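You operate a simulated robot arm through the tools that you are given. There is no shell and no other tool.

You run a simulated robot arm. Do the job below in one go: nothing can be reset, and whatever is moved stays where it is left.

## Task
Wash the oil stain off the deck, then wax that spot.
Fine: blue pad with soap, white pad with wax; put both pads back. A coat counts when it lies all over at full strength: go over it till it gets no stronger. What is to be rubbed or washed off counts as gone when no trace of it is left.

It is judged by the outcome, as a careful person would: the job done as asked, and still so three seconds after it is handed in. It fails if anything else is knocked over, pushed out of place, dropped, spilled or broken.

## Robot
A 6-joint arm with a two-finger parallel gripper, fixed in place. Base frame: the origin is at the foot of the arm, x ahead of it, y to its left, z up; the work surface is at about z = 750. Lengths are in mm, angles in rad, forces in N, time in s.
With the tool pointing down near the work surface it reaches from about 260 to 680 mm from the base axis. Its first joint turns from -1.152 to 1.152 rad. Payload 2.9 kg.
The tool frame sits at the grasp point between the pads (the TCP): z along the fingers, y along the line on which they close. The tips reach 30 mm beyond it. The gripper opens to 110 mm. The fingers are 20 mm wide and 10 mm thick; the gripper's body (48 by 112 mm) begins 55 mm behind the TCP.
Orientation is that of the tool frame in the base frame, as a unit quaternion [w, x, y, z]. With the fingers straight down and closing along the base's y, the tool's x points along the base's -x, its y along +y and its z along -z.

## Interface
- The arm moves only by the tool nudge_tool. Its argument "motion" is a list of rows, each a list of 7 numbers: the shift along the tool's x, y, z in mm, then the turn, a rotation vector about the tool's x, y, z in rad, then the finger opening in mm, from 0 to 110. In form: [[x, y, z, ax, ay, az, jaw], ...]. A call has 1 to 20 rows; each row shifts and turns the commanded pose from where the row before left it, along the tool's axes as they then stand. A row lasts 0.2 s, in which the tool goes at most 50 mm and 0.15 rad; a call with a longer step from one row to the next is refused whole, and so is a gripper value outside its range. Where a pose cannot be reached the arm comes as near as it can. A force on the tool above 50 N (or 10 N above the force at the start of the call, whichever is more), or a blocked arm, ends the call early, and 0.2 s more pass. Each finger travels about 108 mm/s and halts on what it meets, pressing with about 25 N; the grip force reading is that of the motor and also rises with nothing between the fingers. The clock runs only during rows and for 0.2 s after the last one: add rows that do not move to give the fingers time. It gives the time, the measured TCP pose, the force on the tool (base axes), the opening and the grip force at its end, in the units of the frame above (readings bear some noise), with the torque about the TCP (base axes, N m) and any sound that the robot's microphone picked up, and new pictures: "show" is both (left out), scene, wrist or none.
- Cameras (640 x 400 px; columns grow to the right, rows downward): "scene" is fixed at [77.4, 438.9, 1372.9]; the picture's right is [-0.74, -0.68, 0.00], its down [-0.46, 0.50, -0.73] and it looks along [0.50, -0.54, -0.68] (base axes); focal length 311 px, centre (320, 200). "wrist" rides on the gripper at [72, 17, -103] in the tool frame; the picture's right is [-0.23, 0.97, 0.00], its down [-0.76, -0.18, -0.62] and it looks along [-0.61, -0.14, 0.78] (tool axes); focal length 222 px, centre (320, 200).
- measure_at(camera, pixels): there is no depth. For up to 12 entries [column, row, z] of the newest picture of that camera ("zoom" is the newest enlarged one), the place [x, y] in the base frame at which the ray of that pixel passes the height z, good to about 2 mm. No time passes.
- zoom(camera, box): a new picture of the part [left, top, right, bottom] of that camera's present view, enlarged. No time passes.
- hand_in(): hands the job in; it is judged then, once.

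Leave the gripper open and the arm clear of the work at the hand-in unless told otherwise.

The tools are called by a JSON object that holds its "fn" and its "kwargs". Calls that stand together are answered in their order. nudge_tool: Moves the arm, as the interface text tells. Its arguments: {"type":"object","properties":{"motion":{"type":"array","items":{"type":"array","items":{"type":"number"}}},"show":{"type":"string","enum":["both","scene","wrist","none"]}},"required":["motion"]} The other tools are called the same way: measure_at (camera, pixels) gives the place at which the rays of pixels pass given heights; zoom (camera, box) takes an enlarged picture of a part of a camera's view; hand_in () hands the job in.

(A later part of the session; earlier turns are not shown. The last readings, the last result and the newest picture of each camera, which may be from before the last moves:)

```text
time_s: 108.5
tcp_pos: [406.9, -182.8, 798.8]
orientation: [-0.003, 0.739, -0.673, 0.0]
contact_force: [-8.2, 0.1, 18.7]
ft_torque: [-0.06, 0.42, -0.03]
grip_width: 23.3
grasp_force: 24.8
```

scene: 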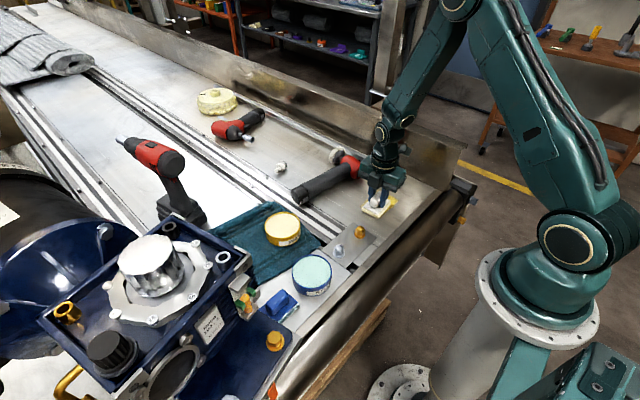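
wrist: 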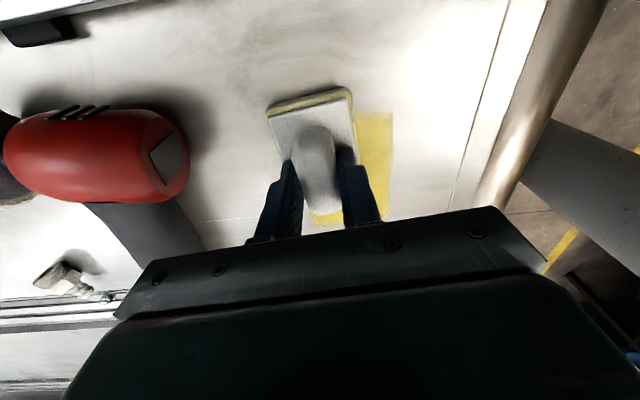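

18.7 N; I ease slightly and stroke back to y≈-130 in this lane.

{"fn": "nudge_tool", "kwargs": {"motion": [[0, 0, -0.08, 0, 0, 0, 0], [-5, -0.45, 0.02, 0, 0, 0, 0], [-8, -0.72, 0.031, 0, 0, 0, 0], [-8, -0.72, 0.031, 0, 0, 0, 0], [-8, -0.72, 0.031, 0, 0, 0, 0], [-8, -0.72, 0.031, 0, 0, 0, 0], [-8, -0.72, 0.031, 0, 0, 0, 0], [-8, -0.72, 0.031, 0, 0, 0, 0], [0, 0, 0, 0, 0, 0, 0]], "show": "both"}}

{"fn": "zoom", "kwargs": {"camera": "wrist", "box": [200, 0, 440, 150]}}

```text
time_s: 110.5
tcp_pos: [408.4, -129.6, 798.5]
orientation: [-0.003, 0.739, -0.674, 0.0]
contact_force: [0.2, -8.3, 18.2]
ft_torque: [-0.49, 0.12, 0.01]
grip_width: 23.4
grasp_force: 25.0
```

scene: 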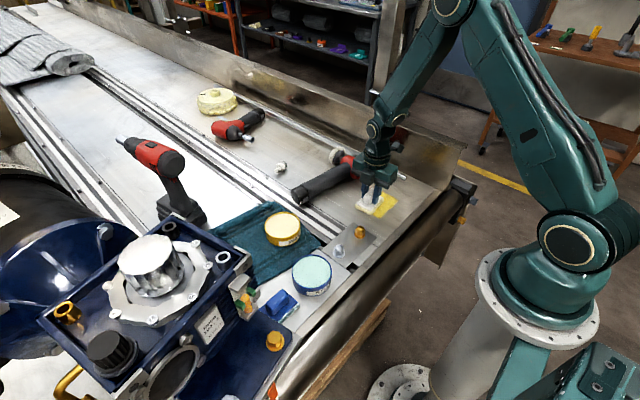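
wrist: 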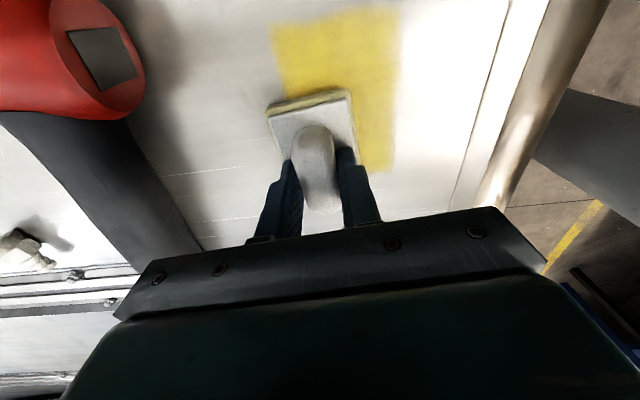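

```text
2.67 times, centred on (320, 75) of wrist
```

zoom: 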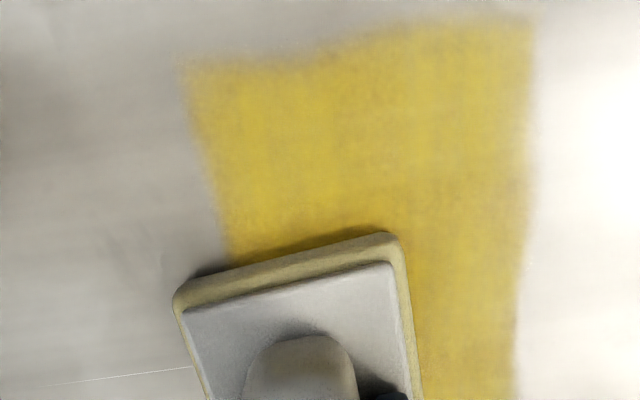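

I measure the coat's outline in this picture to see how far it reaches.

{"fn": "measure_at", "kwargs": {"camera": "wrist", "pixels": [[269.4, 26, 750], [277, 60, 750], [284.4, 92, 750], [400, 8, 750], [396, 80, 750], [393, 150, 750], [393, 168, 750], [345, 10, 750], [265, 105, 752], [352, 88, 752]]}}

{"fn": "measure_at", "kwargs": {"camera": "scene", "pixels": [[394, 196, 750], [398, 199, 750], [377, 217, 750], [357, 208, 750]]}}

{"fn": "zoom", "kwargs": {"camera": "scene", "box": [330, 160, 430, 222]}}

```text
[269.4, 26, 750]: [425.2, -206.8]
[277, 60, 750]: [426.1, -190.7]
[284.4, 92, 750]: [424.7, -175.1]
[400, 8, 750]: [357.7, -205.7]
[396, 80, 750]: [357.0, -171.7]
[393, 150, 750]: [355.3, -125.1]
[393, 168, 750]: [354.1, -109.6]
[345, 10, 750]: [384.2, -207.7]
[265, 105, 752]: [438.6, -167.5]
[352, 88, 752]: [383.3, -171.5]
```

```text
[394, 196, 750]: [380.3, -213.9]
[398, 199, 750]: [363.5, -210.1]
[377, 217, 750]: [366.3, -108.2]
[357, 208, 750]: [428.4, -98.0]
```

```text
6.40 times, centred on (380, 191) of scene
```

zoom: 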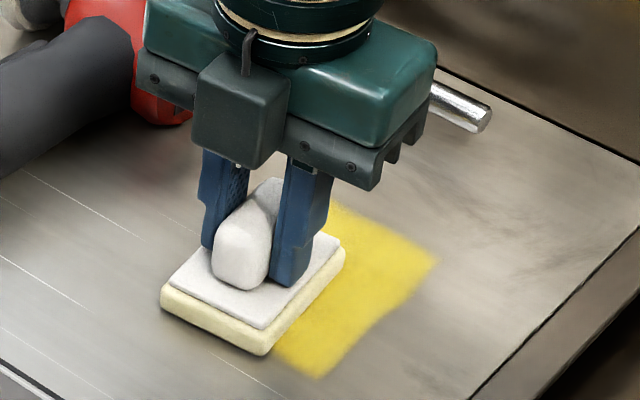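

The coat spans x 355–425, y -208…-108, the same patch as the old stain, and it doesn't spread further. Now I repeat passes to build it to full strength: middle lane stroke to -y.

{"fn": "nudge_tool", "kwargs": {"motion": [[-0.5, 6, -0.07, 0, 0, 0, 0], [-0.6, 7, -0.026, 0, 0, 0, 0], [-0.6, 7, -0.026, 0, 0, 0, 0], [6, 0.54, -0.022, 0, 0, 0, 0], [8, 0.72, -0.031, 0, 0, 0, 0], [8, 0.72, -0.031, 0, 0, 0, 0], [8, 0.72, -0.031, 0, 0, 0, 0], [8, 0.72, -0.031, 0, 0, 0, 0], [8, 0.72, -0.031, 0, 0, 0, 0], [8, 0.72, -0.031, 0, 0, 0, 0], [0, 0, 0, 0, 0, 0, 0]], "show": "none"}}

```text
time_s: 112.9
tcp_pos: [387.4, -183.6, 798.8]
orientation: [-0.003, 0.739, -0.674, 0.0]
contact_force: [0.3, 9.6, 22.6]
ft_torque: [0.35, 0.2, -0.05]
grip_width: 23.6
grasp_force: 24.4
```

22.6 N. I ease 0.15 mm, go to the x≈368 lane and stroke back to y≈-130.

{"fn": "nudge_tool", "kwargs": {"motion": [[0, 0, -0.15, 0, 0, 0, 0], [-0.5, 6, -0.022, 0, 0, 0, 0], [-0.6, 7, -0.026, 0, 0, 0, 0], [-0.6, 7, -0.026, 0, 0, 0, 0], [-6, -0.54, 0.022, 0, 0, 0, 0], [-8, -0.72, 0.031, 0, 0, 0, 0], [-8, -0.72, 0.031, 0, 0, 0, 0], [-8, -0.72, 0.031, 0, 0, 0, 0], [-8, -0.72, 0.031, 0, 0, 0, 0], [-8, -0.72, 0.031, 0, 0, 0, 0], [-8, -0.72, 0.031, 0, 0, 0, 0], [0, 0, 0, 0, 0, 0, 0]], "show": "none"}}

```text
time_s: 115.5
tcp_pos: [367.6, -129.3, 799.4]
orientation: [-0.003, 0.739, -0.674, 0.0]
contact_force: [0.3, -2.6, 5.8]
ft_torque: [-0.29, 0.15, 0.05]
grip_width: 23.5
grasp_force: 25.0
```

5.8 N. Next: cross to the x≈407 lane at this end, then stroke to y≈-184.

{"fn": "nudge_tool", "kwargs": {"motion": [[0.5, -6, 0.04, 0, 0, 0, 0], [0.7, -8, 0.03, 0, 0, 0, 0], [0.7, -8, 0.03, 0, 0, 0, 0], [0.7, -8, 0.03, 0, 0, 0, 0], [0.7, -8, 0.03, 0, 0, 0, 0], [0.2, -2, 0.008, 0, 0, 0, 0], [6, 0.54, -0.022, 0, 0, 0, 0], [8, 0.72, -0.031, 0, 0, 0, 0], [8, 0.72, -0.031, 0, 0, 0, 0], [8, 0.72, -0.031, 0, 0, 0, 0], [8, 0.72, -0.031, 0, 0, 0, 0], [8, 0.72, -0.031, 0, 0, 0, 0], [8, 0.72, -0.031, 0, 0, 0, 0], [0, 0, 0, 0, 0, 0, 0]], "show": "none"}}

```text
time_s: 118.5
tcp_pos: [410.0, -184.0, 799.0]
orientation: [-0.003, 0.74, -0.673, 0.0]
contact_force: [-0.7, 7.9, 18.0]
ft_torque: [0.21, 0.18, -0.03]
grip_width: 23.5
grasp_force: 24.9
```

18 N. I stroke back along this lane once more and then look at the coat.

{"fn": "nudge_tool", "kwargs": {"motion": [[0, 0, -0.08, 0, 0, 0, 0], [-6, -0.54, 0.022, 0, 0, 0, 0], [-8, -0.72, 0.031, 0, 0, 0, 0], [-8, -0.72, 0.031, 0, 0, 0, 0], [-8, -0.72, 0.031, 0, 0, 0, 0], [-8, -0.72, 0.031, 0, 0, 0, 0], [-8, -0.72, 0.031, 0, 0, 0, 0], [-8, -0.72, 0.031, 0, 0, 0, 0], [0, 0, 0, 0, 0, 0, 0]], "show": "both"}}

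{"fn": "zoom", "kwargs": {"camera": "wrist", "box": [200, 0, 440, 150]}}

{"fn": "zoom", "kwargs": {"camera": "scene", "box": [330, 160, 430, 222]}}

```text
time_s: 120.5
tcp_pos: [408.1, -129.0, 800.2]
orientation: [-0.002, 0.738, -0.674, -0.001]
contact_force: [0.3, -0.1, -1.0]
ft_torque: [-0.03, -0.03, -0.02]
grip_width: 23.6
grasp_force: 25.3
```

scene: 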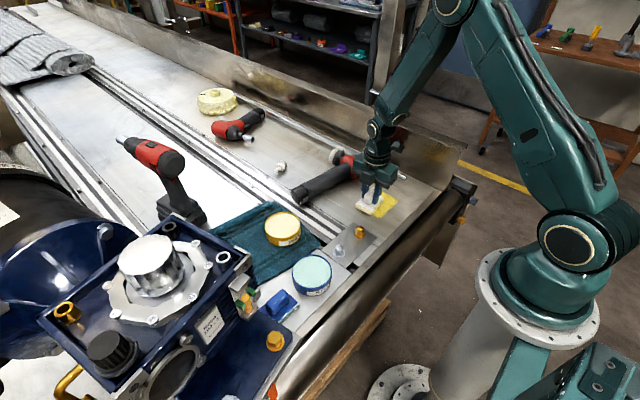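
wrist: 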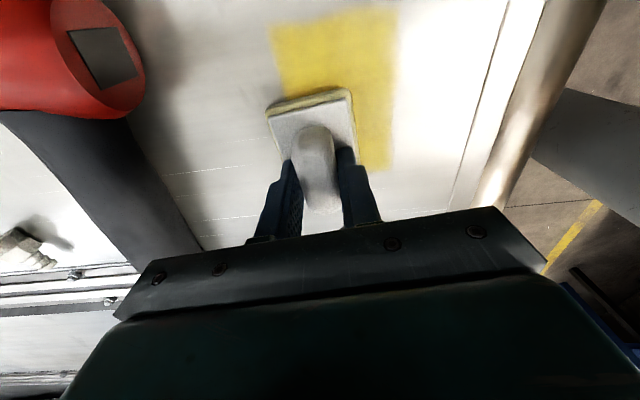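

```text
2.67 times, centred on (320, 75) of wrist
```

zoom: 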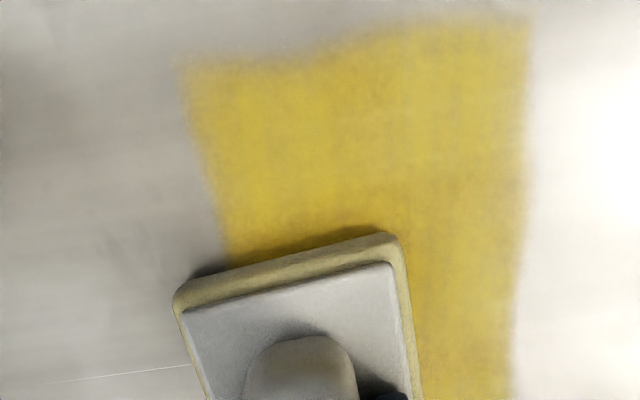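

```text
6.40 times, centred on (380, 191) of scene
```

zoom: 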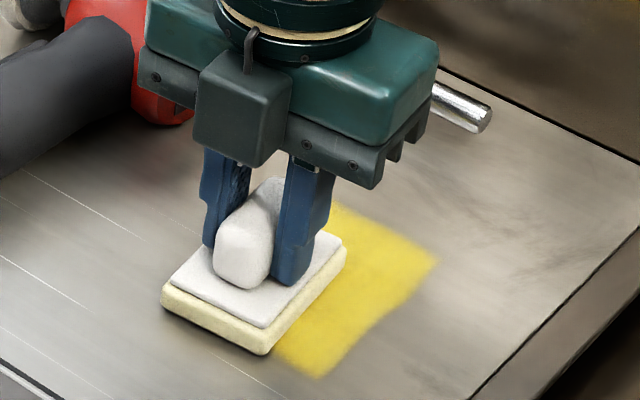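

The coat looks even, hardly stronger than before. The pad is just off the deck at this end, so I press 0.25 mm again and do another full round to be sure it is saturated.

{"fn": "nudge_tool", "kwargs": {"motion": [[0, 0, 0.15, 0, 0, 0, 0], [0, 0, 0.1, 0, 0, 0, 0], [0, 0, 0, 0, 0, 0, 0]], "show": "none"}}

```text
time_s: 121.3
tcp_pos: [408.6, -129.6, 800.5]
orientation: [-0.002, 0.739, -0.674, 0.001]
contact_force: [0.4, 0.2, -0.8]
ft_torque: [-0.02, 0.02, -0.03]
grip_width: 23.5
grasp_force: 25.2
```

{"fn": "nudge_tool", "kwargs": {"motion": [[0, 0, 0.2, 0, 0, 0, 0], [0, 0, 0.2, 0, 0, 0, 0], [0, 0, 0, 0, 0, 0, 0]], "show": "none"}}

```text
time_s: 122.1
tcp_pos: [406.4, -129.4, 800.0]
orientation: [-0.003, 0.739, -0.674, 0.002]
contact_force: [-0.5, -2.0, 3.9]
ft_torque: [-0.07, 0.16, 0.03]
grip_width: 23.5
grasp_force: 24.6
```

Contact ≈5 N. I press 0.1 mm more and stroke to y≈-184 in this lane.

{"fn": "nudge_tool", "kwargs": {"motion": [[0, 0, 0.1, 0, 0, 0, 0], [6, 0.54, -0.022, 0, 0, 0, 0], [8, 0.72, -0.031, 0, 0, 0, 0], [8, 0.72, -0.031, 0, 0, 0, 0], [8, 0.72, -0.031, 0, 0, 0, 0], [8, 0.72, -0.031, 0, 0, 0, 0], [8, 0.72, -0.031, 0, 0, 0, 0], [8, 0.72, -0.031, 0, 0, 0, 0], [0, 0, 0, 0, 0, 0, 0]], "show": "none"}}

```text
time_s: 124.1
tcp_pos: [408.8, -183.3, 799.9]
orientation: [-0.004, 0.739, -0.673, 0.0]
contact_force: [0.3, 8.0, 23.9]
ft_torque: [0.22, 0.14, -0.04]
grip_width: 23.4
grasp_force: 24.8
```

24 N at this end. I ease 0.1 mm, shift to the middle lane and stroke back, adding a little press along the way.

{"fn": "nudge_tool", "kwargs": {"motion": [[0, 0, -0.1, 0, 0, 0, 0], [-0.5, 6, -0.022, 0, 0, 0, 0], [-0.6, 7, -0.026, 0, 0, 0, 0], [-0.6, 7, -0.026, 0, 0, 0, 0], [-6, -0.54, 0.03, 0, 0, 0, 0], [-8, -0.72, 0.04, 0, 0, 0, 0], [-8, -0.72, 0.04, 0, 0, 0, 0], [-8, -0.72, 0.04, 0, 0, 0, 0], [-8, -0.72, 0.04, 0, 0, 0, 0], [-8, -0.72, 0.04, 0, 0, 0, 0], [-8, -0.72, 0.04, 0, 0, 0, 0], [0, 0, 0, 0, 0, 0, 0]], "show": "none"}}

```text
time_s: 126.7
tcp_pos: [389.0, -130.5, 798.0]
orientation: [-0.002, 0.739, -0.674, -0.001]
contact_force: [2.1, -7.3, 17.6]
ft_torque: [-0.79, 0.01, 0.01]
grip_width: 23.2
grasp_force: 25.2
```

17.6 N, good. Next lane x≈368: shift and stroke to y≈-184, then back.

{"fn": "nudge_tool", "kwargs": {"motion": [[-0.5, 6, -0.05, 0, 0, 0, 0], [-0.6, 7, -0.026, 0, 0, 0, 0], [-0.6, 7, -0.026, 0, 0, 0, 0], [6, 0.54, -0.025, 0, 0, 0, 0], [8, 0.72, -0.036, 0, 0, 0, 0], [8, 0.72, -0.036, 0, 0, 0, 0], [8, 0.72, -0.036, 0, 0, 0, 0], [8, 0.72, -0.036, 0, 0, 0, 0], [8, 0.72, -0.036, 0, 0, 0, 0], [8, 0.72, -0.036, 0, 0, 0, 0], [0, 0, 0, 0, 0, 0, 0]], "show": "none"}}

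```text
time_s: 129.1
tcp_pos: [368.8, -183.8, 798.0]
orientation: [-0.003, 0.739, -0.674, 0.0]
contact_force: [-1.1, 10.7, 28.3]
ft_torque: [0.46, 0.3, -0.05]
grip_width: 23.2
grasp_force: 25.0
```

28 N; I ease 0.15 mm and stroke back toward y≈-130 in this lane.

{"fn": "nudge_tool", "kwargs": {"motion": [[0, 0, -0.15, 0, 0, 0, 0], [-6, -0.54, 0.03, 0, 0, 0, 0], [-8, -0.72, 0.036, 0, 0, 0, 0], [-8, -0.72, 0.036, 0, 0, 0, 0], [-8, -0.72, 0.036, 0, 0, 0, 0], [-8, -0.72, 0.036, 0, 0, 0, 0], [-8, -0.72, 0.036, 0, 0, 0, 0], [-8, -0.72, 0.036, 0, 0, 0, 0], [0, 0, 0, 0, 0, 0, 0]], "show": "none"}}

```text
time_s: 131.1
tcp_pos: [367.2, -132.1, 799.3]
orientation: [-0.004, 0.739, -0.674, 0.002]
contact_force: [0.4, -12.6, 30.2]
ft_torque: [-0.42, 0.27, 0.06]
grip_width: 23.7
grasp_force: 25.4
```

30 N here, a firm pass. I lift gently now and move toward +y to inspect the whole coat.

{"fn": "nudge_tool", "kwargs": {"motion": [[0, 0, -0.3, 0, 0, 0, 0], [0, 0, -0.7, 0, 0, 0, 0], [0, 0, -2, 0, 0, 0, 0], [0, 0, -4, 0, 0, 0, 0], [0, 0, -7, 0, 0, 0, 0], [0, 0, -12, 0, 0, 0, 0], [0, 0, -15, 0, 0, 0, 0], [-5, 0, -15, 0, 0, 0, 0], [-10, 0, -14, 0, 0, 0, 0], [-15, 0, -10, 0, 0, 0, 0], [-20, 0, -6, 0, 0, 0, 0], [-20, 0, 0, 0, 0, 0, 0], [-20, 0, 0, 0, 0, 0, 0], [-20, 0, 0, 0, 0, 0, 0], [-15, 0, 0, 0, 0, 0, 0], [-10, 0, 0, 0, 0, 0, 0], [-5, 0, 0, 0, 0, 0, 0], [0, 0, 0, 0, 0, 0, 0]]}}

{"fn": "zoom", "kwargs": {"camera": "scene", "box": [340, 170, 420, 220]}}

{"fn": "zoom", "kwargs": {"camera": "wrist", "box": [200, 0, 440, 150]}}

```text
time_s: 134.9
tcp_pos: [354.9, 8.5, 885.0]
orientation: [-0.003, 0.739, -0.674, 0.0]
contact_force: [-0.2, 0.2, -0.8]
ft_torque: [-0.03, -0.01, 0.0]
grip_width: 23.3
grasp_force: 25.1
```

scene: 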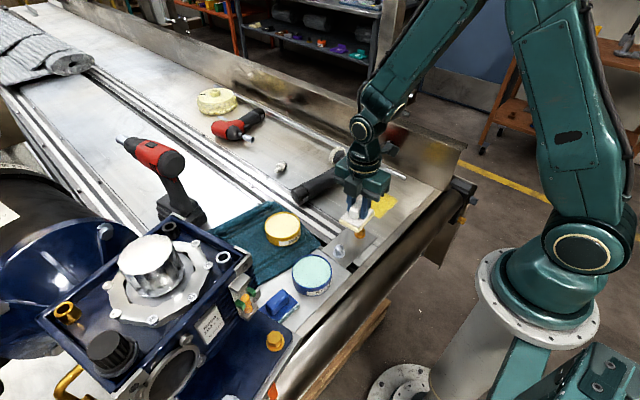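
wrist: 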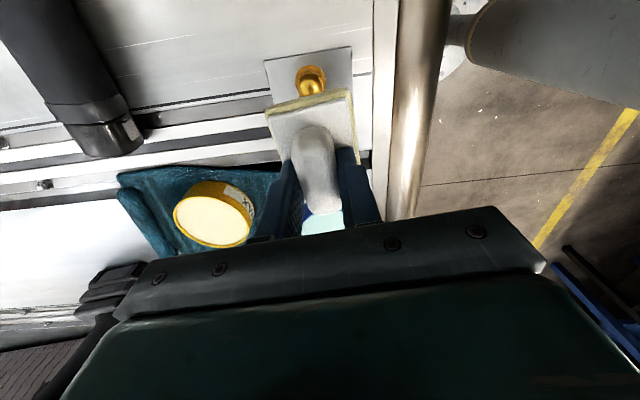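

```text
8.00 times, centred on (380, 195) of scene
```

zoom: 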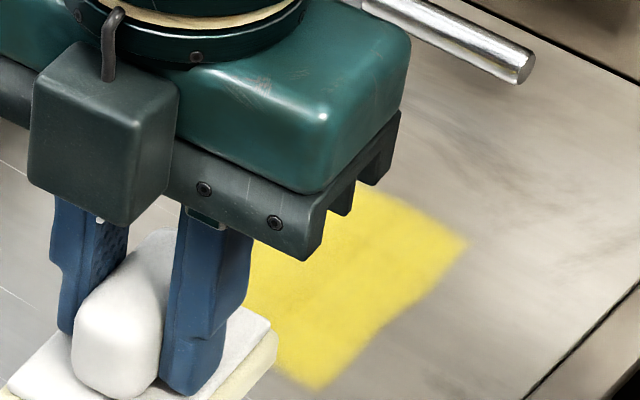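

```text
2.67 times, centred on (320, 75) of wrist
```

zoom: 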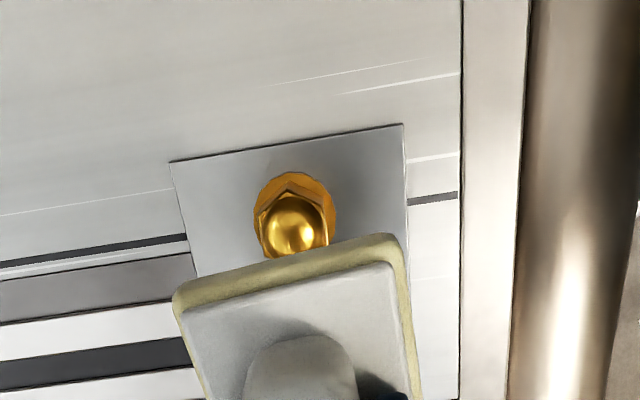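

I move on toward (430,90), so the scene camera can see the whole waxed patch.

{"fn": "nudge_tool", "kwargs": {"motion": [[-5, -5, 0, 0, 0, 0, 0], [-10, -11, 0, 0, 0, 0, 0], [-15, -16, 0, 0, 0, 0, 0], [-16, -18, 0, 0, 0, 0, 0], [-14, -16, 0, 0, 0, 0, 0], [-10, -11, 0, 0, 0, 0, 0], [-5, -5, 0, 0, 0, 0, 0], [0, 0, 0, 0, 0, 0, 0]]}}

{"fn": "zoom", "kwargs": {"camera": "scene", "box": [340, 170, 420, 220]}}

{"fn": "zoom", "kwargs": {"camera": "scene", "box": [360, 185, 408, 215]}}

```text
time_s: 136.7
tcp_pos: [429.8, 91.7, 885.0]
orientation: [-0.003, 0.74, -0.673, -0.001]
contact_force: [0.7, -0.1, -0.5]
ft_torque: [-0.06, -0.02, -0.01]
grip_width: 23.7
grasp_force: 25.4
```

scene: 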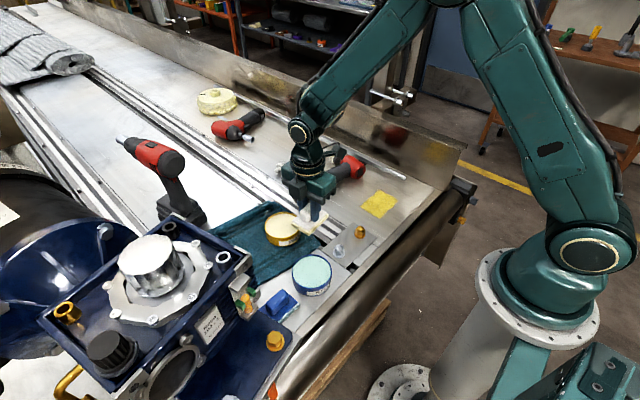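
wrist: 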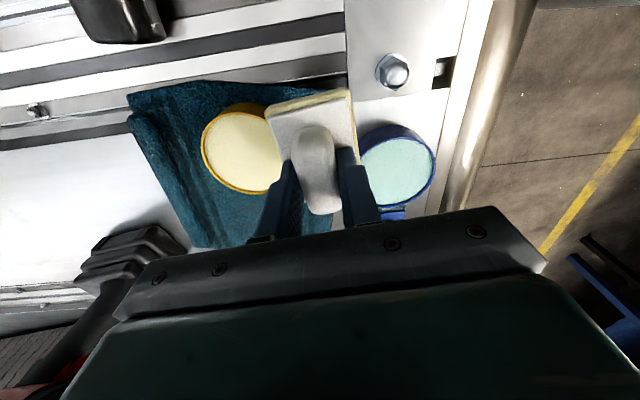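

```text
8.00 times, centred on (380, 195) of scene
```

zoom: 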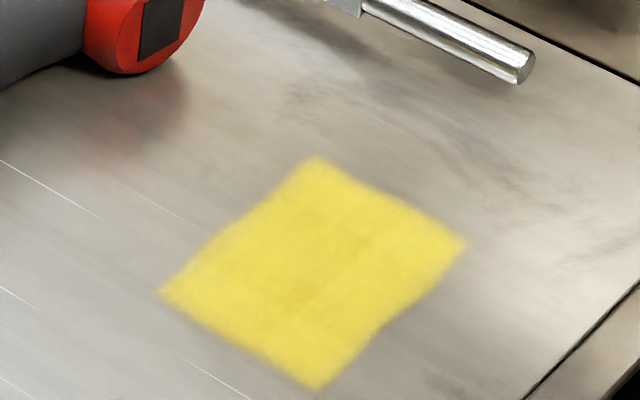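

```text
13.33 times, centred on (384, 200) of scene
```

zoom: 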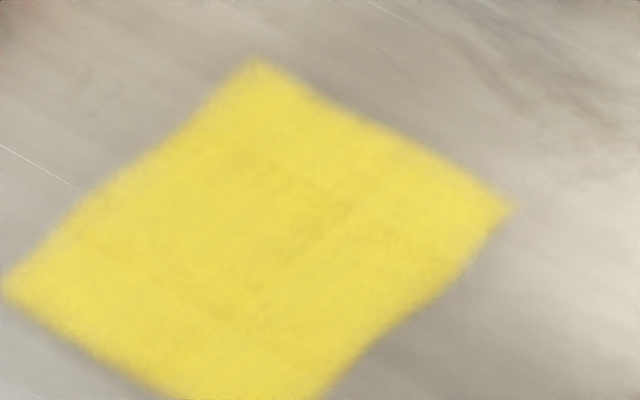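

The coat looks even over the patch. I measure its corners to confirm it covers the whole old stain (x 350–421, y -209…-107).

{"fn": "measure_at", "kwargs": {"camera": "scene", "pixels": [[379.75, 189.6, 750], [398.1, 200.4, 750], [379.75, 218.5, 750], [360, 206.6, 750], [389, 195.3, 750], [391, 210, 750], [370, 213, 750], [370, 198, 750]]}}

{"fn": "zoom", "kwargs": {"camera": "scene", "box": [356, 184, 404, 224]}}

```text
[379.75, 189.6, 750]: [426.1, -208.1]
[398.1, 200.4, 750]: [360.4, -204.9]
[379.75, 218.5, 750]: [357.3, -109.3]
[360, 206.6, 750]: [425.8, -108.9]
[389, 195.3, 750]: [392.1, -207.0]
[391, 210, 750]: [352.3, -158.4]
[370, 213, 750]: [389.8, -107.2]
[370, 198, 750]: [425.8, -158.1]
```

```text
10.00 times, centred on (380, 204) of scene
```

zoom: 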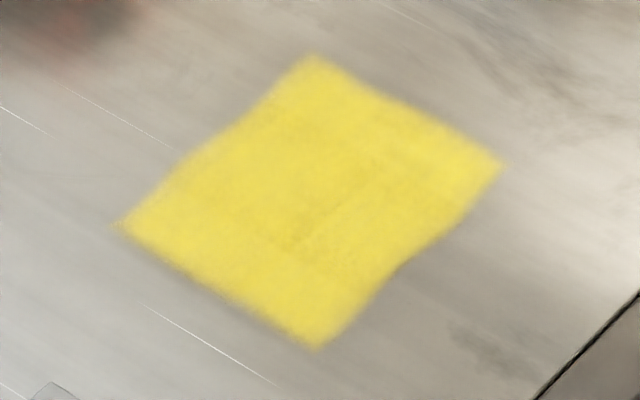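

The coat fills the whole patch where the stain lay. To be sure it is at full strength I do another full round and then compare the same view. Travelling back above the patch.

{"fn": "nudge_tool", "kwargs": {"motion": [[5, 1.3, 0, 0, 0, 0, 0], [10, 2.6, 0, 0, 0, 0, 0], [15, 4, 0, 0, 0, 0, 0], [20, 5.3, 0, 0, 0, 0, 0], [22, 5.8, 0, 0, 0, 0, 0], [22, 5.8, 0, 0, 0, 0, 0], [22, 5.8, 0, 0, 0, 0, 0], [22, 5.8, 0, 0, 0, 0, 0], [22, 5.8, 0, 0, 0, 0, 0], [22, 5.8, 0, 0, 0, 0, 0], [20, 5.3, 0, 0, 0, 0, 0], [18, 4.7, 0, 0, 0, 0, 0], [12, 3.1, 0, 0, 0, 0, 0], [8, 2.1, 0, 0, 0, 0, 0], [4.2, 1, 0, 0, 0, 0, 0], [0, 0, 0, 0, 0, 0, 0]], "show": "wrist"}}

{"fn": "zoom", "kwargs": {"camera": "wrist", "box": [200, 0, 440, 150]}}

```text
time_s: 140.1
tcp_pos: [386.9, -158.2, 882.2]
orientation: [-0.003, 0.739, -0.674, 0.001]
contact_force: [-0.3, -0.5, 0.6]
ft_torque: [-0.02, 0.0, -0.01]
grip_width: 23.3
grasp_force: 25.9
```

wrist: 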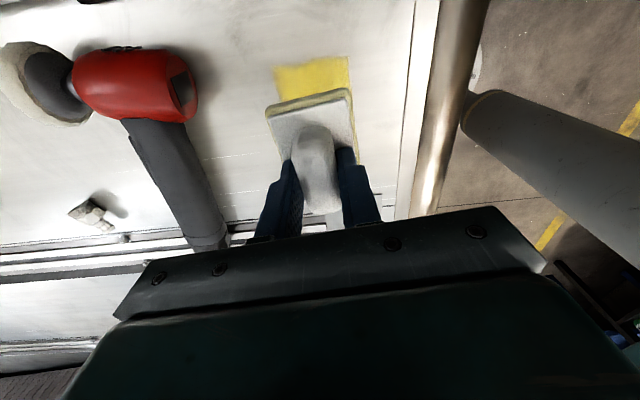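

```text
2.67 times, centred on (320, 75) of wrist
```

zoom: 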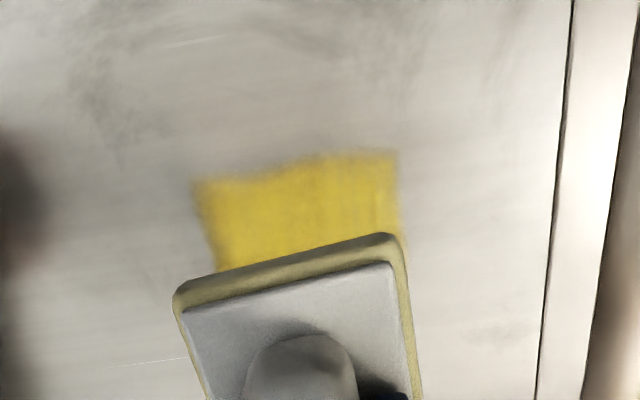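

I lower again to just above the deck, then fine steps to contact.

{"fn": "nudge_tool", "kwargs": {"motion": [[0, 0, 5, 0, 0, 0, 0], [0, 0, 10, 0, 0, 0, 0], [0, 0, 15, 0, 0, 0, 0], [0, 0, 15, 0, 0, 0, 0], [0, 0, 13, 0, 0, 0, 0], [0, 0, 10, 0, 0, 0, 0], [0, 0, 6, 0, 0, 0, 0], [0, 0, 3, 0, 0, 0, 0], [0, 0, 2, 0, 0, 0, 0], [0, 0, 1, 0, 0, 0, 0], [0, 0, 0, 0, 0, 0, 0]], "show": "none"}}

```text
time_s: 142.5
tcp_pos: [388.0, -157.4, 804.2]
orientation: [-0.002, 0.739, -0.673, -0.001]
contact_force: [0.1, -0.5, -0.7]
ft_torque: [-0.02, 0.0, 0.02]
grip_width: 23.6
grasp_force: 24.9
```

{"fn": "nudge_tool", "kwargs": {"motion": [[0, 0, 1, 0, 0, 0, 0], [0, 0, 1, 0, 0, 0, 0], [0, 0, 1, 0, 0, 0, 0], [0, 0, 0.5, 0, 0, 0, 0], [0, 0, 0.5, 0, 0, 0, 0], [0, 0, 0, 0, 0, 0, 0]], "show": "none"}}

```text
time_s: 143.9
tcp_pos: [389.8, -157.4, 799.9]
orientation: [-0.002, 0.739, -0.673, -0.001]
contact_force: [0.7, 0.0, 0.2]
ft_torque: [0.02, 0.0, 0.02]
grip_width: 23.1
grasp_force: 24.9
```

{"fn": "nudge_tool", "kwargs": {"motion": [[0, 0, 0.4, 0, 0, 0, 0], [0, 0, 0.4, 0, 0, 0, 0], [0, 0, 0, 0, 0, 0, 0]], "show": "none"}}

```text
time_s: 144.7
tcp_pos: [388.4, -157.0, 799.3]
orientation: [-0.003, 0.739, -0.674, -0.001]
contact_force: [0.2, -0.2, -0.8]
ft_torque: [0.02, 0.0, -0.02]
grip_width: 23.6
grasp_force: 24.9
```

{"fn": "nudge_tool", "kwargs": {"motion": [[0, 0, 0.4, 0, 0, 0, 0], [0, 0, 0.4, 0, 0, 0, 0], [0, 0, 0, 0, 0, 0, 0]], "show": "none"}}

```text
time_s: 145.5
tcp_pos: [388.7, -157.6, 798.9]
orientation: [-0.004, 0.739, -0.674, 0.001]
contact_force: [-0.5, 1.1, 6.1]
ft_torque: [-0.05, 0.2, -0.01]
grip_width: 23.5
grasp_force: 24.8
```

Contact (6 N). I press 0.12 mm more and stroke in the middle lane: to y≈-184 and back to -130.

{"fn": "nudge_tool", "kwargs": {"motion": [[0, 0, 0.12, 0, 0, 0, 0], [5, 0.45, -0.02, 0, 0, 0, 0], [8, 0.72, -0.031, 0, 0, 0, 0], [8, 0.72, -0.031, 0, 0, 0, 0], [6, 0.54, -0.024, 0, 0, 0, 0], [-6, -0.54, 0.024, 0, 0, 0, 0], [-8, -0.72, 0.031, 0, 0, 0, 0], [-8, -0.72, 0.031, 0, 0, 0, 0], [-8, -0.72, 0.031, 0, 0, 0, 0], [-8, -0.72, 0.031, 0, 0, 0, 0], [-8, -0.72, 0.031, 0, 0, 0, 0], [-8, -0.72, 0.031, 0, 0, 0, 0], [0, 0, 0, 0, 0, 0, 0]], "show": "none"}}

```text
time_s: 148.3
tcp_pos: [386.6, -129.8, 798.3]
orientation: [-0.004, 0.739, -0.674, -0.001]
contact_force: [-1.0, -0.2, 0.9]
ft_torque: [-0.03, 0.03, 0.05]
grip_width: 23.4
grasp_force: 24.6
```

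Light at the end (≈1–2 N). I press 0.2 mm and do the x≈407 lane: shift, stroke to y≈-184.

{"fn": "nudge_tool", "kwargs": {"motion": [[0, 0, 0.2, 0, 0, 0, 0], [0.5, -6, 0.022, 0, 0, 0, 0], [0.7, -8, 0.03, 0, 0, 0, 0], [0.6, -7, 0.026, 0, 0, 0, 0], [6, 0.54, -0.022, 0, 0, 0, 0], [8, 0.72, -0.031, 0, 0, 0, 0], [8, 0.72, -0.031, 0, 0, 0, 0], [8, 0.72, -0.031, 0, 0, 0, 0], [8, 0.72, -0.031, 0, 0, 0, 0], [8, 0.72, -0.031, 0, 0, 0, 0], [8, 0.72, -0.031, 0, 0, 0, 0], [0, 0, 0, 0, 0, 0, 0]], "show": "none"}}

```text
time_s: 150.9
tcp_pos: [411.2, -184.9, 799.4]
orientation: [-0.003, 0.74, -0.673, 0.0]
contact_force: [0.4, 10.7, 27.2]
ft_torque: [0.21, 0.31, -0.01]
grip_width: 23.2
grasp_force: 24.6
```

27 N; I ease 0.15 mm and stroke back along this lane with slight added press.

{"fn": "nudge_tool", "kwargs": {"motion": [[0, 0, -0.15, 0, 0, 0, 0], [-6, -0.54, 0.03, 0, 0, 0, 0], [-8, -0.72, 0.04, 0, 0, 0, 0], [-8, -0.72, 0.04, 0, 0, 0, 0], [-8, -0.72, 0.04, 0, 0, 0, 0], [-8, -0.72, 0.04, 0, 0, 0, 0], [-8, -0.72, 0.04, 0, 0, 0, 0], [-8, -0.72, 0.04, 0, 0, 0, 0], [0, 0, 0, 0, 0, 0, 0]], "show": "none"}}

```text
time_s: 152.9
tcp_pos: [408.9, -130.3, 798.5]
orientation: [-0.003, 0.738, -0.674, 0.0]
contact_force: [-0.8, -10.1, 23.6]
ft_torque: [-0.7, 0.14, -0.02]
grip_width: 23.6
grasp_force: 25.4
```

23.6 N, good. Now across to the x≈368 lane and stroke to y≈-184.

{"fn": "nudge_tool", "kwargs": {"motion": [[-0.5, 6, -0.1, 0, 0, 0, 0], [-0.7, 8, -0.03, 0, 0, 0, 0], [-0.7, 8, -0.03, 0, 0, 0, 0], [-0.7, 8, -0.03, 0, 0, 0, 0], [-0.7, 8, -0.03, 0, 0, 0, 0], [-0.3, 3, -0.012, 0, 0, 0, 0], [6, 0.54, -0.025, 0, 0, 0, 0], [8, 0.72, -0.036, 0, 0, 0, 0], [8, 0.72, -0.036, 0, 0, 0, 0], [8, 0.72, -0.036, 0, 0, 0, 0], [8, 0.72, -0.036, 0, 0, 0, 0], [8, 0.72, -0.036, 0, 0, 0, 0], [8, 0.72, -0.036, 0, 0, 0, 0], [0, 0, 0, 0, 0, 0, 0]], "show": "none"}}

```text
time_s: 155.9
tcp_pos: [367.9, -184.2, 799.5]
orientation: [-0.004, 0.739, -0.673, 0.001]
contact_force: [-0.5, 15.1, 38.6]
ft_torque: [0.5, 0.42, -0.09]
grip_width: 23.2
grasp_force: 25.2
```

38 N, somewhat high; I ease 0.35 mm and stroke back to y≈-130.

{"fn": "nudge_tool", "kwargs": {"motion": [[0, 0, -0.35, 0, 0, 0, 0], [-6, -0.54, 0.03, 0, 0, 0, 0], [-8, -0.72, 0.04, 0, 0, 0, 0], [-8, -0.72, 0.04, 0, 0, 0, 0], [-8, -0.72, 0.04, 0, 0, 0, 0], [-8, -0.72, 0.04, 0, 0, 0, 0], [-8, -0.72, 0.04, 0, 0, 0, 0], [-8, -0.72, 0.04, 0, 0, 0, 0], [0, 0, 0, 0, 0, 0, 0]], "show": "none"}}

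```text
time_s: 157.9
tcp_pos: [366.9, -130.8, 798.6]
orientation: [-0.002, 0.738, -0.675, 0.0]
contact_force: [-1.7, -9.5, 21.7]
ft_torque: [-0.19, 0.33, 0.08]
grip_width: 23.5
grasp_force: 24.6
```

21.7 N. One last middle-lane stroke to y≈-184 and partway back, then lift.

{"fn": "nudge_tool", "kwargs": {"motion": [[0, 0, -0.1, 0, 0, 0, 0], [0.5, -6, 0.022, 0, 0, 0, 0], [0.7, -8, 0.03, 0, 0, 0, 0], [0.6, -7, 0.026, 0, 0, 0, 0], [6, 0.54, -0.025, 0, 0, 0, 0], [8, 0.72, -0.036, 0, 0, 0, 0], [8, 0.72, -0.036, 0, 0, 0, 0], [8, 0.72, -0.036, 0, 0, 0, 0], [8, 0.72, -0.036, 0, 0, 0, 0], [8, 0.72, -0.036, 0, 0, 0, 0], [8, 0.72, -0.036, 0, 0, 0, 0], [0, 0, 0, 0, 0, 0, 0]], "show": "none"}}

```text
time_s: 160.5
tcp_pos: [389.7, -186.2, 800.1]
orientation: [-0.002, 0.74, -0.673, 0.0]
contact_force: [0.3, -0.4, -0.4]
ft_torque: [-0.01, -0.03, 0.01]
grip_width: 23.2
grasp_force: 25.6
```

It ended just off the surface. I lift and move away to (430,90) for the same comparison view.

{"fn": "nudge_tool", "kwargs": {"motion": [[0, 0, -3, 0, 0, 0, 0], [0, 0, -6, 0, 0, 0, 0], [0, 0, -12, 0, 0, 0, 0], [0, 0, -16, 0, 0, 0, 0], [0, 0, -16, 0, 0, 0, 0], [-5, -1, -14, 0, 0, 0, 0], [-10, -2, -10, 0, 0, 0, 0], [-16, -4, -6, 0, 0, 0, 0], [-22, -5, 0, 0, 0, 0, 0], [-25, -6, 0, 0, 0, 0, 0], [-25, -6, 0, 0, 0, 0, 0], [-25, -6, 0, 0, 0, 0, 0], [-25, -6, 0, 0, 0, 0, 0], [-25, -6, 0, 0, 0, 0, 0], [-25, -6, 0, 0, 0, 0, 0], [-25, -6, 0, 0, 0, 0, 0], [-20, -5, 0, 0, 0, 0, 0], [-14, -4, 0, 0, 0, 0, 0], [-9, -1.6, 0, 0, 0, 0, 0], [0, 0, 0, 0, 0, 0, 0]]}}

{"fn": "zoom", "kwargs": {"camera": "scene", "box": [356, 184, 404, 224]}}

{"fn": "zoom", "kwargs": {"camera": "scene", "box": [340, 170, 420, 220]}}

```text
time_s: 164.7
tcp_pos: [429.1, 91.9, 883.0]
orientation: [-0.003, 0.738, -0.674, 0.001]
contact_force: [0.6, 0.7, -1.4]
ft_torque: [-0.03, 0.01, -0.04]
grip_width: 23.6
grasp_force: 25.2
```

scene: 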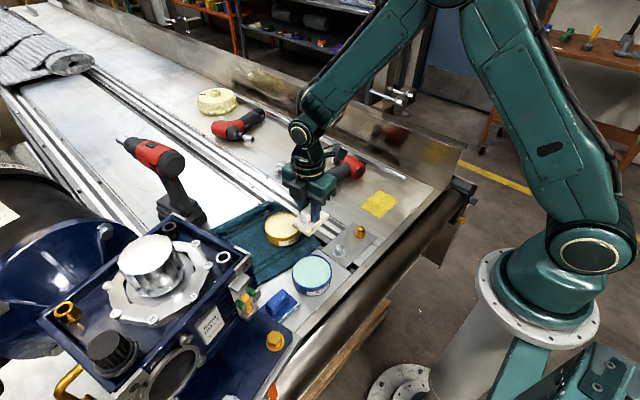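
wrist: 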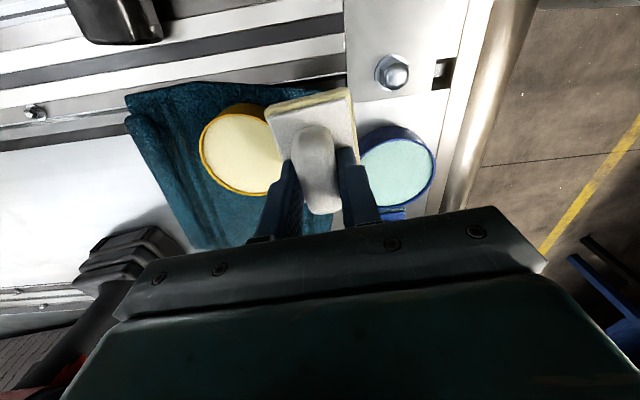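

```text
10.00 times, centred on (380, 204) of scene
```

zoom: 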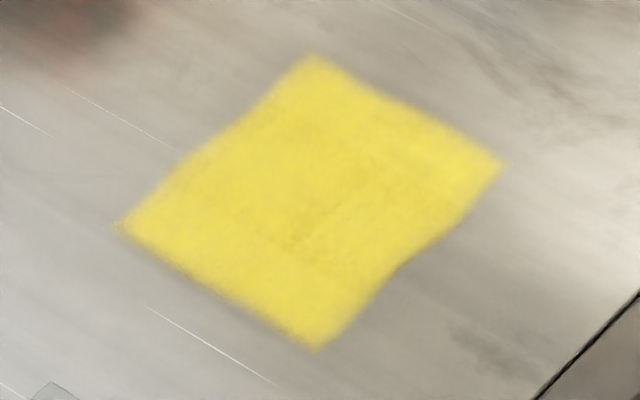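

```text
8.00 times, centred on (380, 195) of scene
```

zoom: 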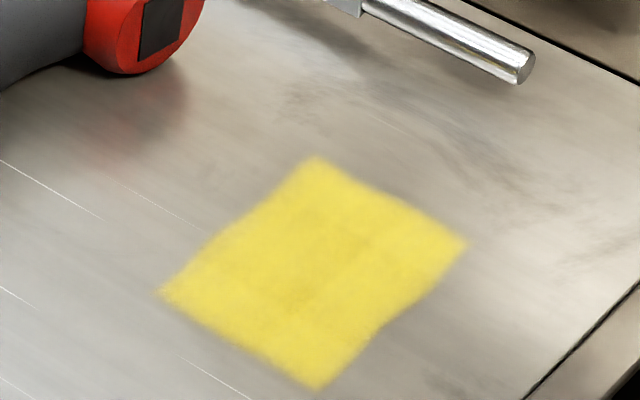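

The coat is identical to the view before this round, even and not any stronger, so it is at full strength. Now I carry the white pad back to its place above (528.5,235.7).

{"fn": "nudge_tool", "kwargs": {"motion": [[-4, -3.4, 0, 0, 0, 0, 0], [-8.1, -6.7, 0, 0, 0, 0, 0], [-12.1, -10.1, 0, 0, 0, 0, 0], [-14.8, -12.3, 0, 0, 0, 0, 0], [-16.1, -13.4, 0, 0, 0, 0, 0], [-16.1, -13.4, 0, 0, 0, 0, 0], [-16.1, -13.4, 0, 0, 0, 0, 0], [-14.8, -12.3, 0, 0, 0, 0, 0], [-12.1, -10.1, 0, 0, 0, 0, 0], [-9.4, -7.8, 0, 0, 0, 0, 0], [-6.7, -5.6, 0, 0, 0, 0, 0], [-4, -3.4, 0, 0, 0, 0, 0], [0, 0, 0, 0, 0, 0, 0]]}}

{"fn": "zoom", "kwargs": {"camera": "wrist", "box": [220, 80, 440, 218]}}

```text
time_s: 167.5
tcp_pos: [528.2, 233.9, 884.8]
orientation: [-0.002, 0.739, -0.673, 0.0]
contact_force: [0.0, -0.2, -1.1]
ft_torque: [-0.05, -0.01, 0.01]
grip_width: 23.5
grasp_force: 24.9
```

scene: 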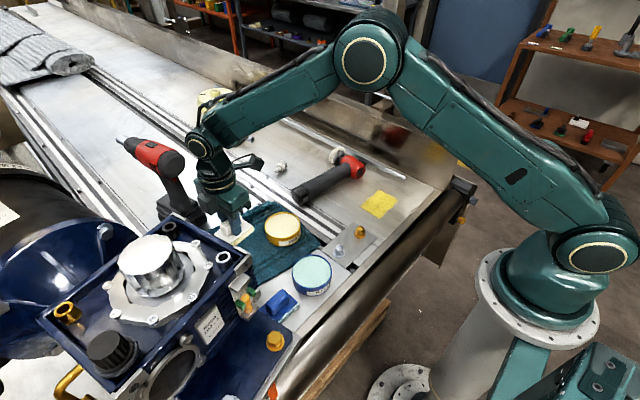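
wrist: 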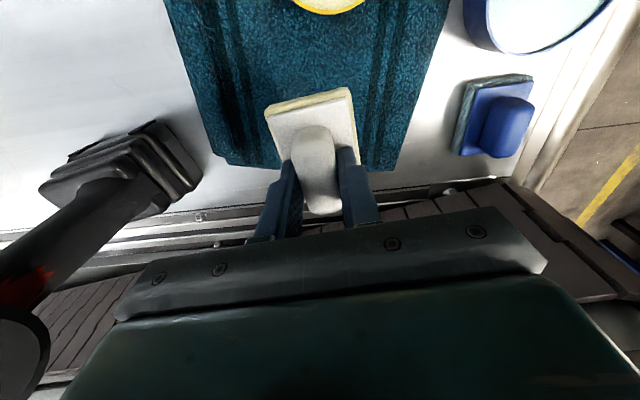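

```text
2.90 times, centred on (330, 149) of wrist
```

zoom: 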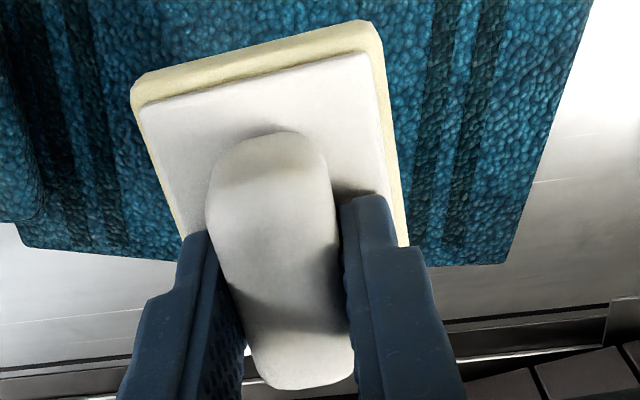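

The pad sits in the grip exactly as at pickup. I lower to about z 812, then fine steps to contact.

{"fn": "nudge_tool", "kwargs": {"motion": [[-1, 0, 5, 0, 0, 0, 0], [0, 0, 10, 0, 0, 0, 0], [0, 0, 13, 0, 0, 0, 0], [0, 0, 13, 0, 0, 0, 0], [0, 0, 12, 0, 0, 0, 0], [0, 0, 8, 0, 0, 0, 0], [0, 0, 5, 0, 0, 0, 0], [0, 0, 3, 0, 0, 0, 0], [0, 0, 2, 0, 0, 0, 0], [0, 0, 1, 0, 0, 0, 0], [0, 0, 0, 0, 0, 0, 0]], "show": "none"}}

```text
time_s: 169.9
tcp_pos: [527.6, 236.6, 811.4]
orientation: [-0.002, 0.739, -0.674, 0.0]
contact_force: [0.5, 0.3, -0.9]
ft_torque: [-0.02, 0.0, 0.02]
grip_width: 23.4
grasp_force: 25.2
```

{"fn": "nudge_tool", "kwargs": {"motion": [[0, 0, 1, 0, 0, 0, 0], [0, 0, 1, 0, 0, 0, 0], [0, 0, 1, 0, 0, 0, 0], [0, 0, 0.7, 0, 0, 0, 0], [0, 0, 0.7, 0, 0, 0, 0], [0, 0, 0, 0, 0, 0, 0]], "show": "none"}}

```text
time_s: 171.3
tcp_pos: [529.0, 236.6, 807.5]
orientation: [-0.003, 0.739, -0.673, 0.0]
contact_force: [0.4, -0.7, -0.6]
ft_torque: [0.04, 0.02, -0.03]
grip_width: 23.5
grasp_force: 24.6
```

{"fn": "nudge_tool", "kwargs": {"motion": [[0, 0, 0.6, 0, 0, 0, 0], [0, 0, 0.5, 0, 0, 0, 0], [0, 0, 0.4, 0, 0, 0, 0], [0, 0, 0, 0, 0, 0, 0]], "show": "none"}}

```text
time_s: 172.3
tcp_pos: [527.5, 236.1, 805.9]
orientation: [-0.002, 0.74, -0.673, -0.001]
contact_force: [-0.9, -0.5, -0.8]
ft_torque: [0.01, 0.0, -0.03]
grip_width: 23.4
grasp_force: 24.9
```

{"fn": "nudge_tool", "kwargs": {"motion": [[0, 0, 0.4, 0, 0, 0, 0], [0, 0, 0.4, 0, 0, 0, 0], [0, 0, 0, 0, 0, 0, 0]], "show": "none"}}

```text
time_s: 173.1
tcp_pos: [528.2, 235.7, 806.5]
orientation: [-0.003, 0.739, -0.673, 0.0]
contact_force: [-2.2, 0.7, 6.3]
ft_torque: [-0.05, 0.3, 0.02]
grip_width: 23.4
grasp_force: 25.5
```

Contact (6 N) on the towel. I open to 36, then rise straight up well clear.

{"fn": "nudge_tool", "kwargs": {"motion": [[0, 0, 0, 0, 0, 0, 28], [0, 0, 0, 0, 0, 0, 36], [0, 0, 0, 0, 0, 0, 36], [0, 0, -4, 0, 0, 0, 36], [0, 0, -8, 0, 0, 0, 36], [0, 0, -15, 0, 0, 0, 36], [0, 0, -20, 0, 0, 0, 36], [0, 0, -25, 0, 0, 0, 36], [0, 0, -30, 0, 0, 0, 36], [0, 0, 0, 0, 0, 0, 36]]}}

{"fn": "zoom", "kwargs": {"camera": "wrist", "box": [260, 60, 420, 160]}}

{"fn": "zoom", "kwargs": {"camera": "scene", "box": [200, 220, 328, 320]}}

```text
time_s: 175.3
tcp_pos: [529.6, 235.0, 908.0]
orientation: [-0.002, 0.739, -0.674, 0.001]
contact_force: [0.7, -0.3, -0.4]
ft_torque: [0.0, -0.02, -0.01]
grip_width: 36.0
grasp_force: 0.1
```

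scene: 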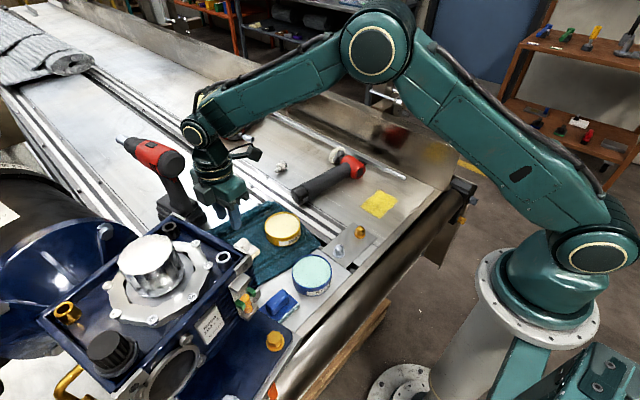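
wrist: 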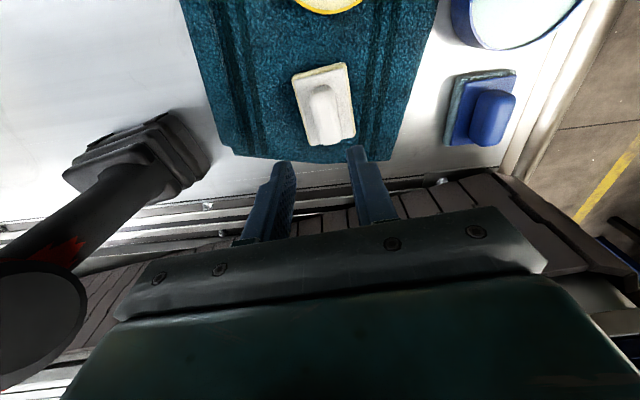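

```text
4.00 times, centred on (340, 110) of wrist
```

zoom: 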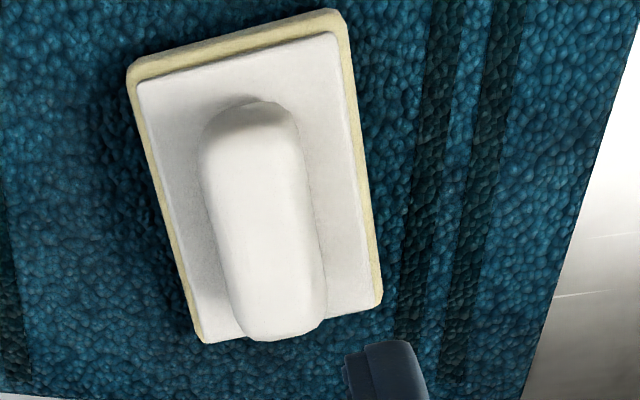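

```text
4.00 times, centred on (264, 270) of scene
```

zoom: 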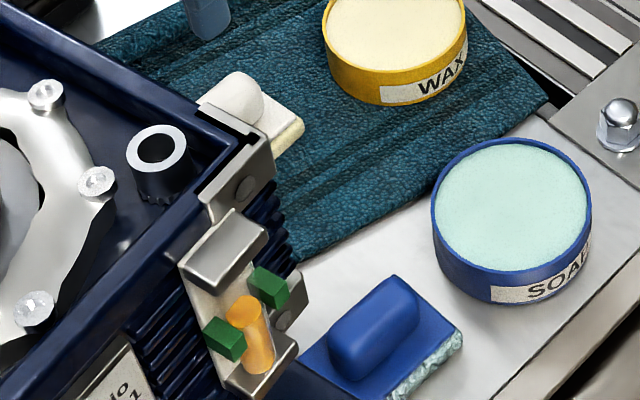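

Both pads are back and all else is in place. Now I raise the arm, open the gripper and retreat toward the starting pose, which also gives me a wrist view over the waxed spot.

{"fn": "nudge_tool", "kwargs": {"motion": [[0, 0, -30, 0, 0, 0, 36], [0, 0, -35, 0, 0, 0, 36], [0, 0, -35, 0, 0, 0, 50], [0, 0, -30, 0, 0, 0, 70], [12, 8, -10, 0, 0, 0, 90], [24, 17, -10, 0, 0, 0, 110], [28, 20, -10, 0, 0, 0, 110], [28, 20, -10, 0, 0, 0, 110], [28, 20, -10, 0, 0, 0, 110], [28, 20, -10, 0, 0, 0, 110], [28, 20, -5, 0, 0, 0, 110], [28, 20, -5, 0, 0, 0, 110], [24, 17, 0, 0, 0, 0, 110], [16, 10, 0, 0, 0, 0, 110], [0, 0, 0, 0, 0, 0, 110]]}}

{"fn": "zoom", "kwargs": {"camera": "scene", "box": [340, 170, 420, 220]}}

```text
time_s: 178.5
tcp_pos: [377.0, -22.6, 1107.8]
orientation: [-0.003, 0.739, -0.673, 0.0]
contact_force: [-0.4, -0.6, 0.0]
ft_torque: [-0.01, 0.02, -0.01]
grip_width: 109.9
grasp_force: 0.1
```

scene: 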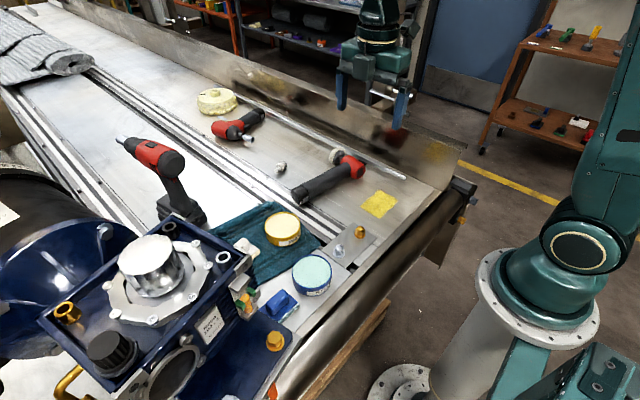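
wrist: 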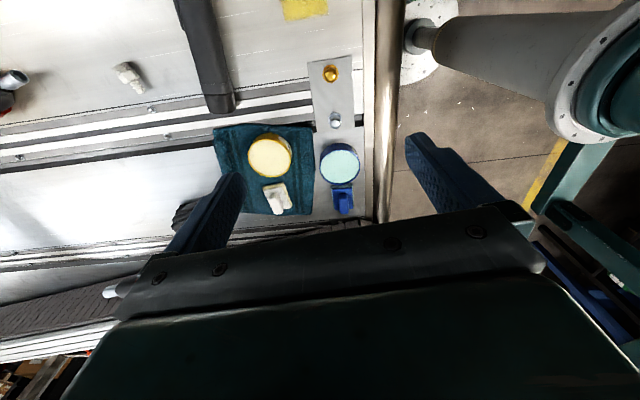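

```text
8.00 times, centred on (380, 195) of scene
```

zoom: 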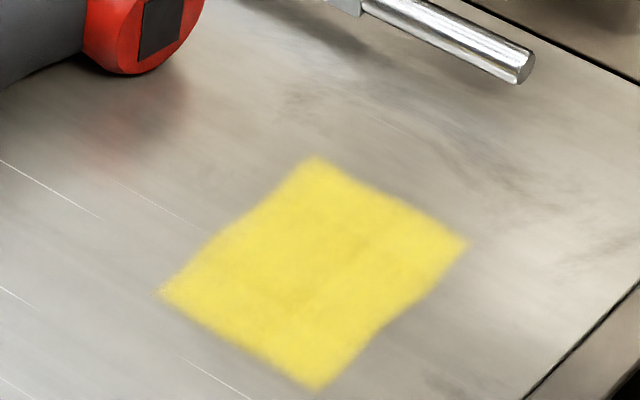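

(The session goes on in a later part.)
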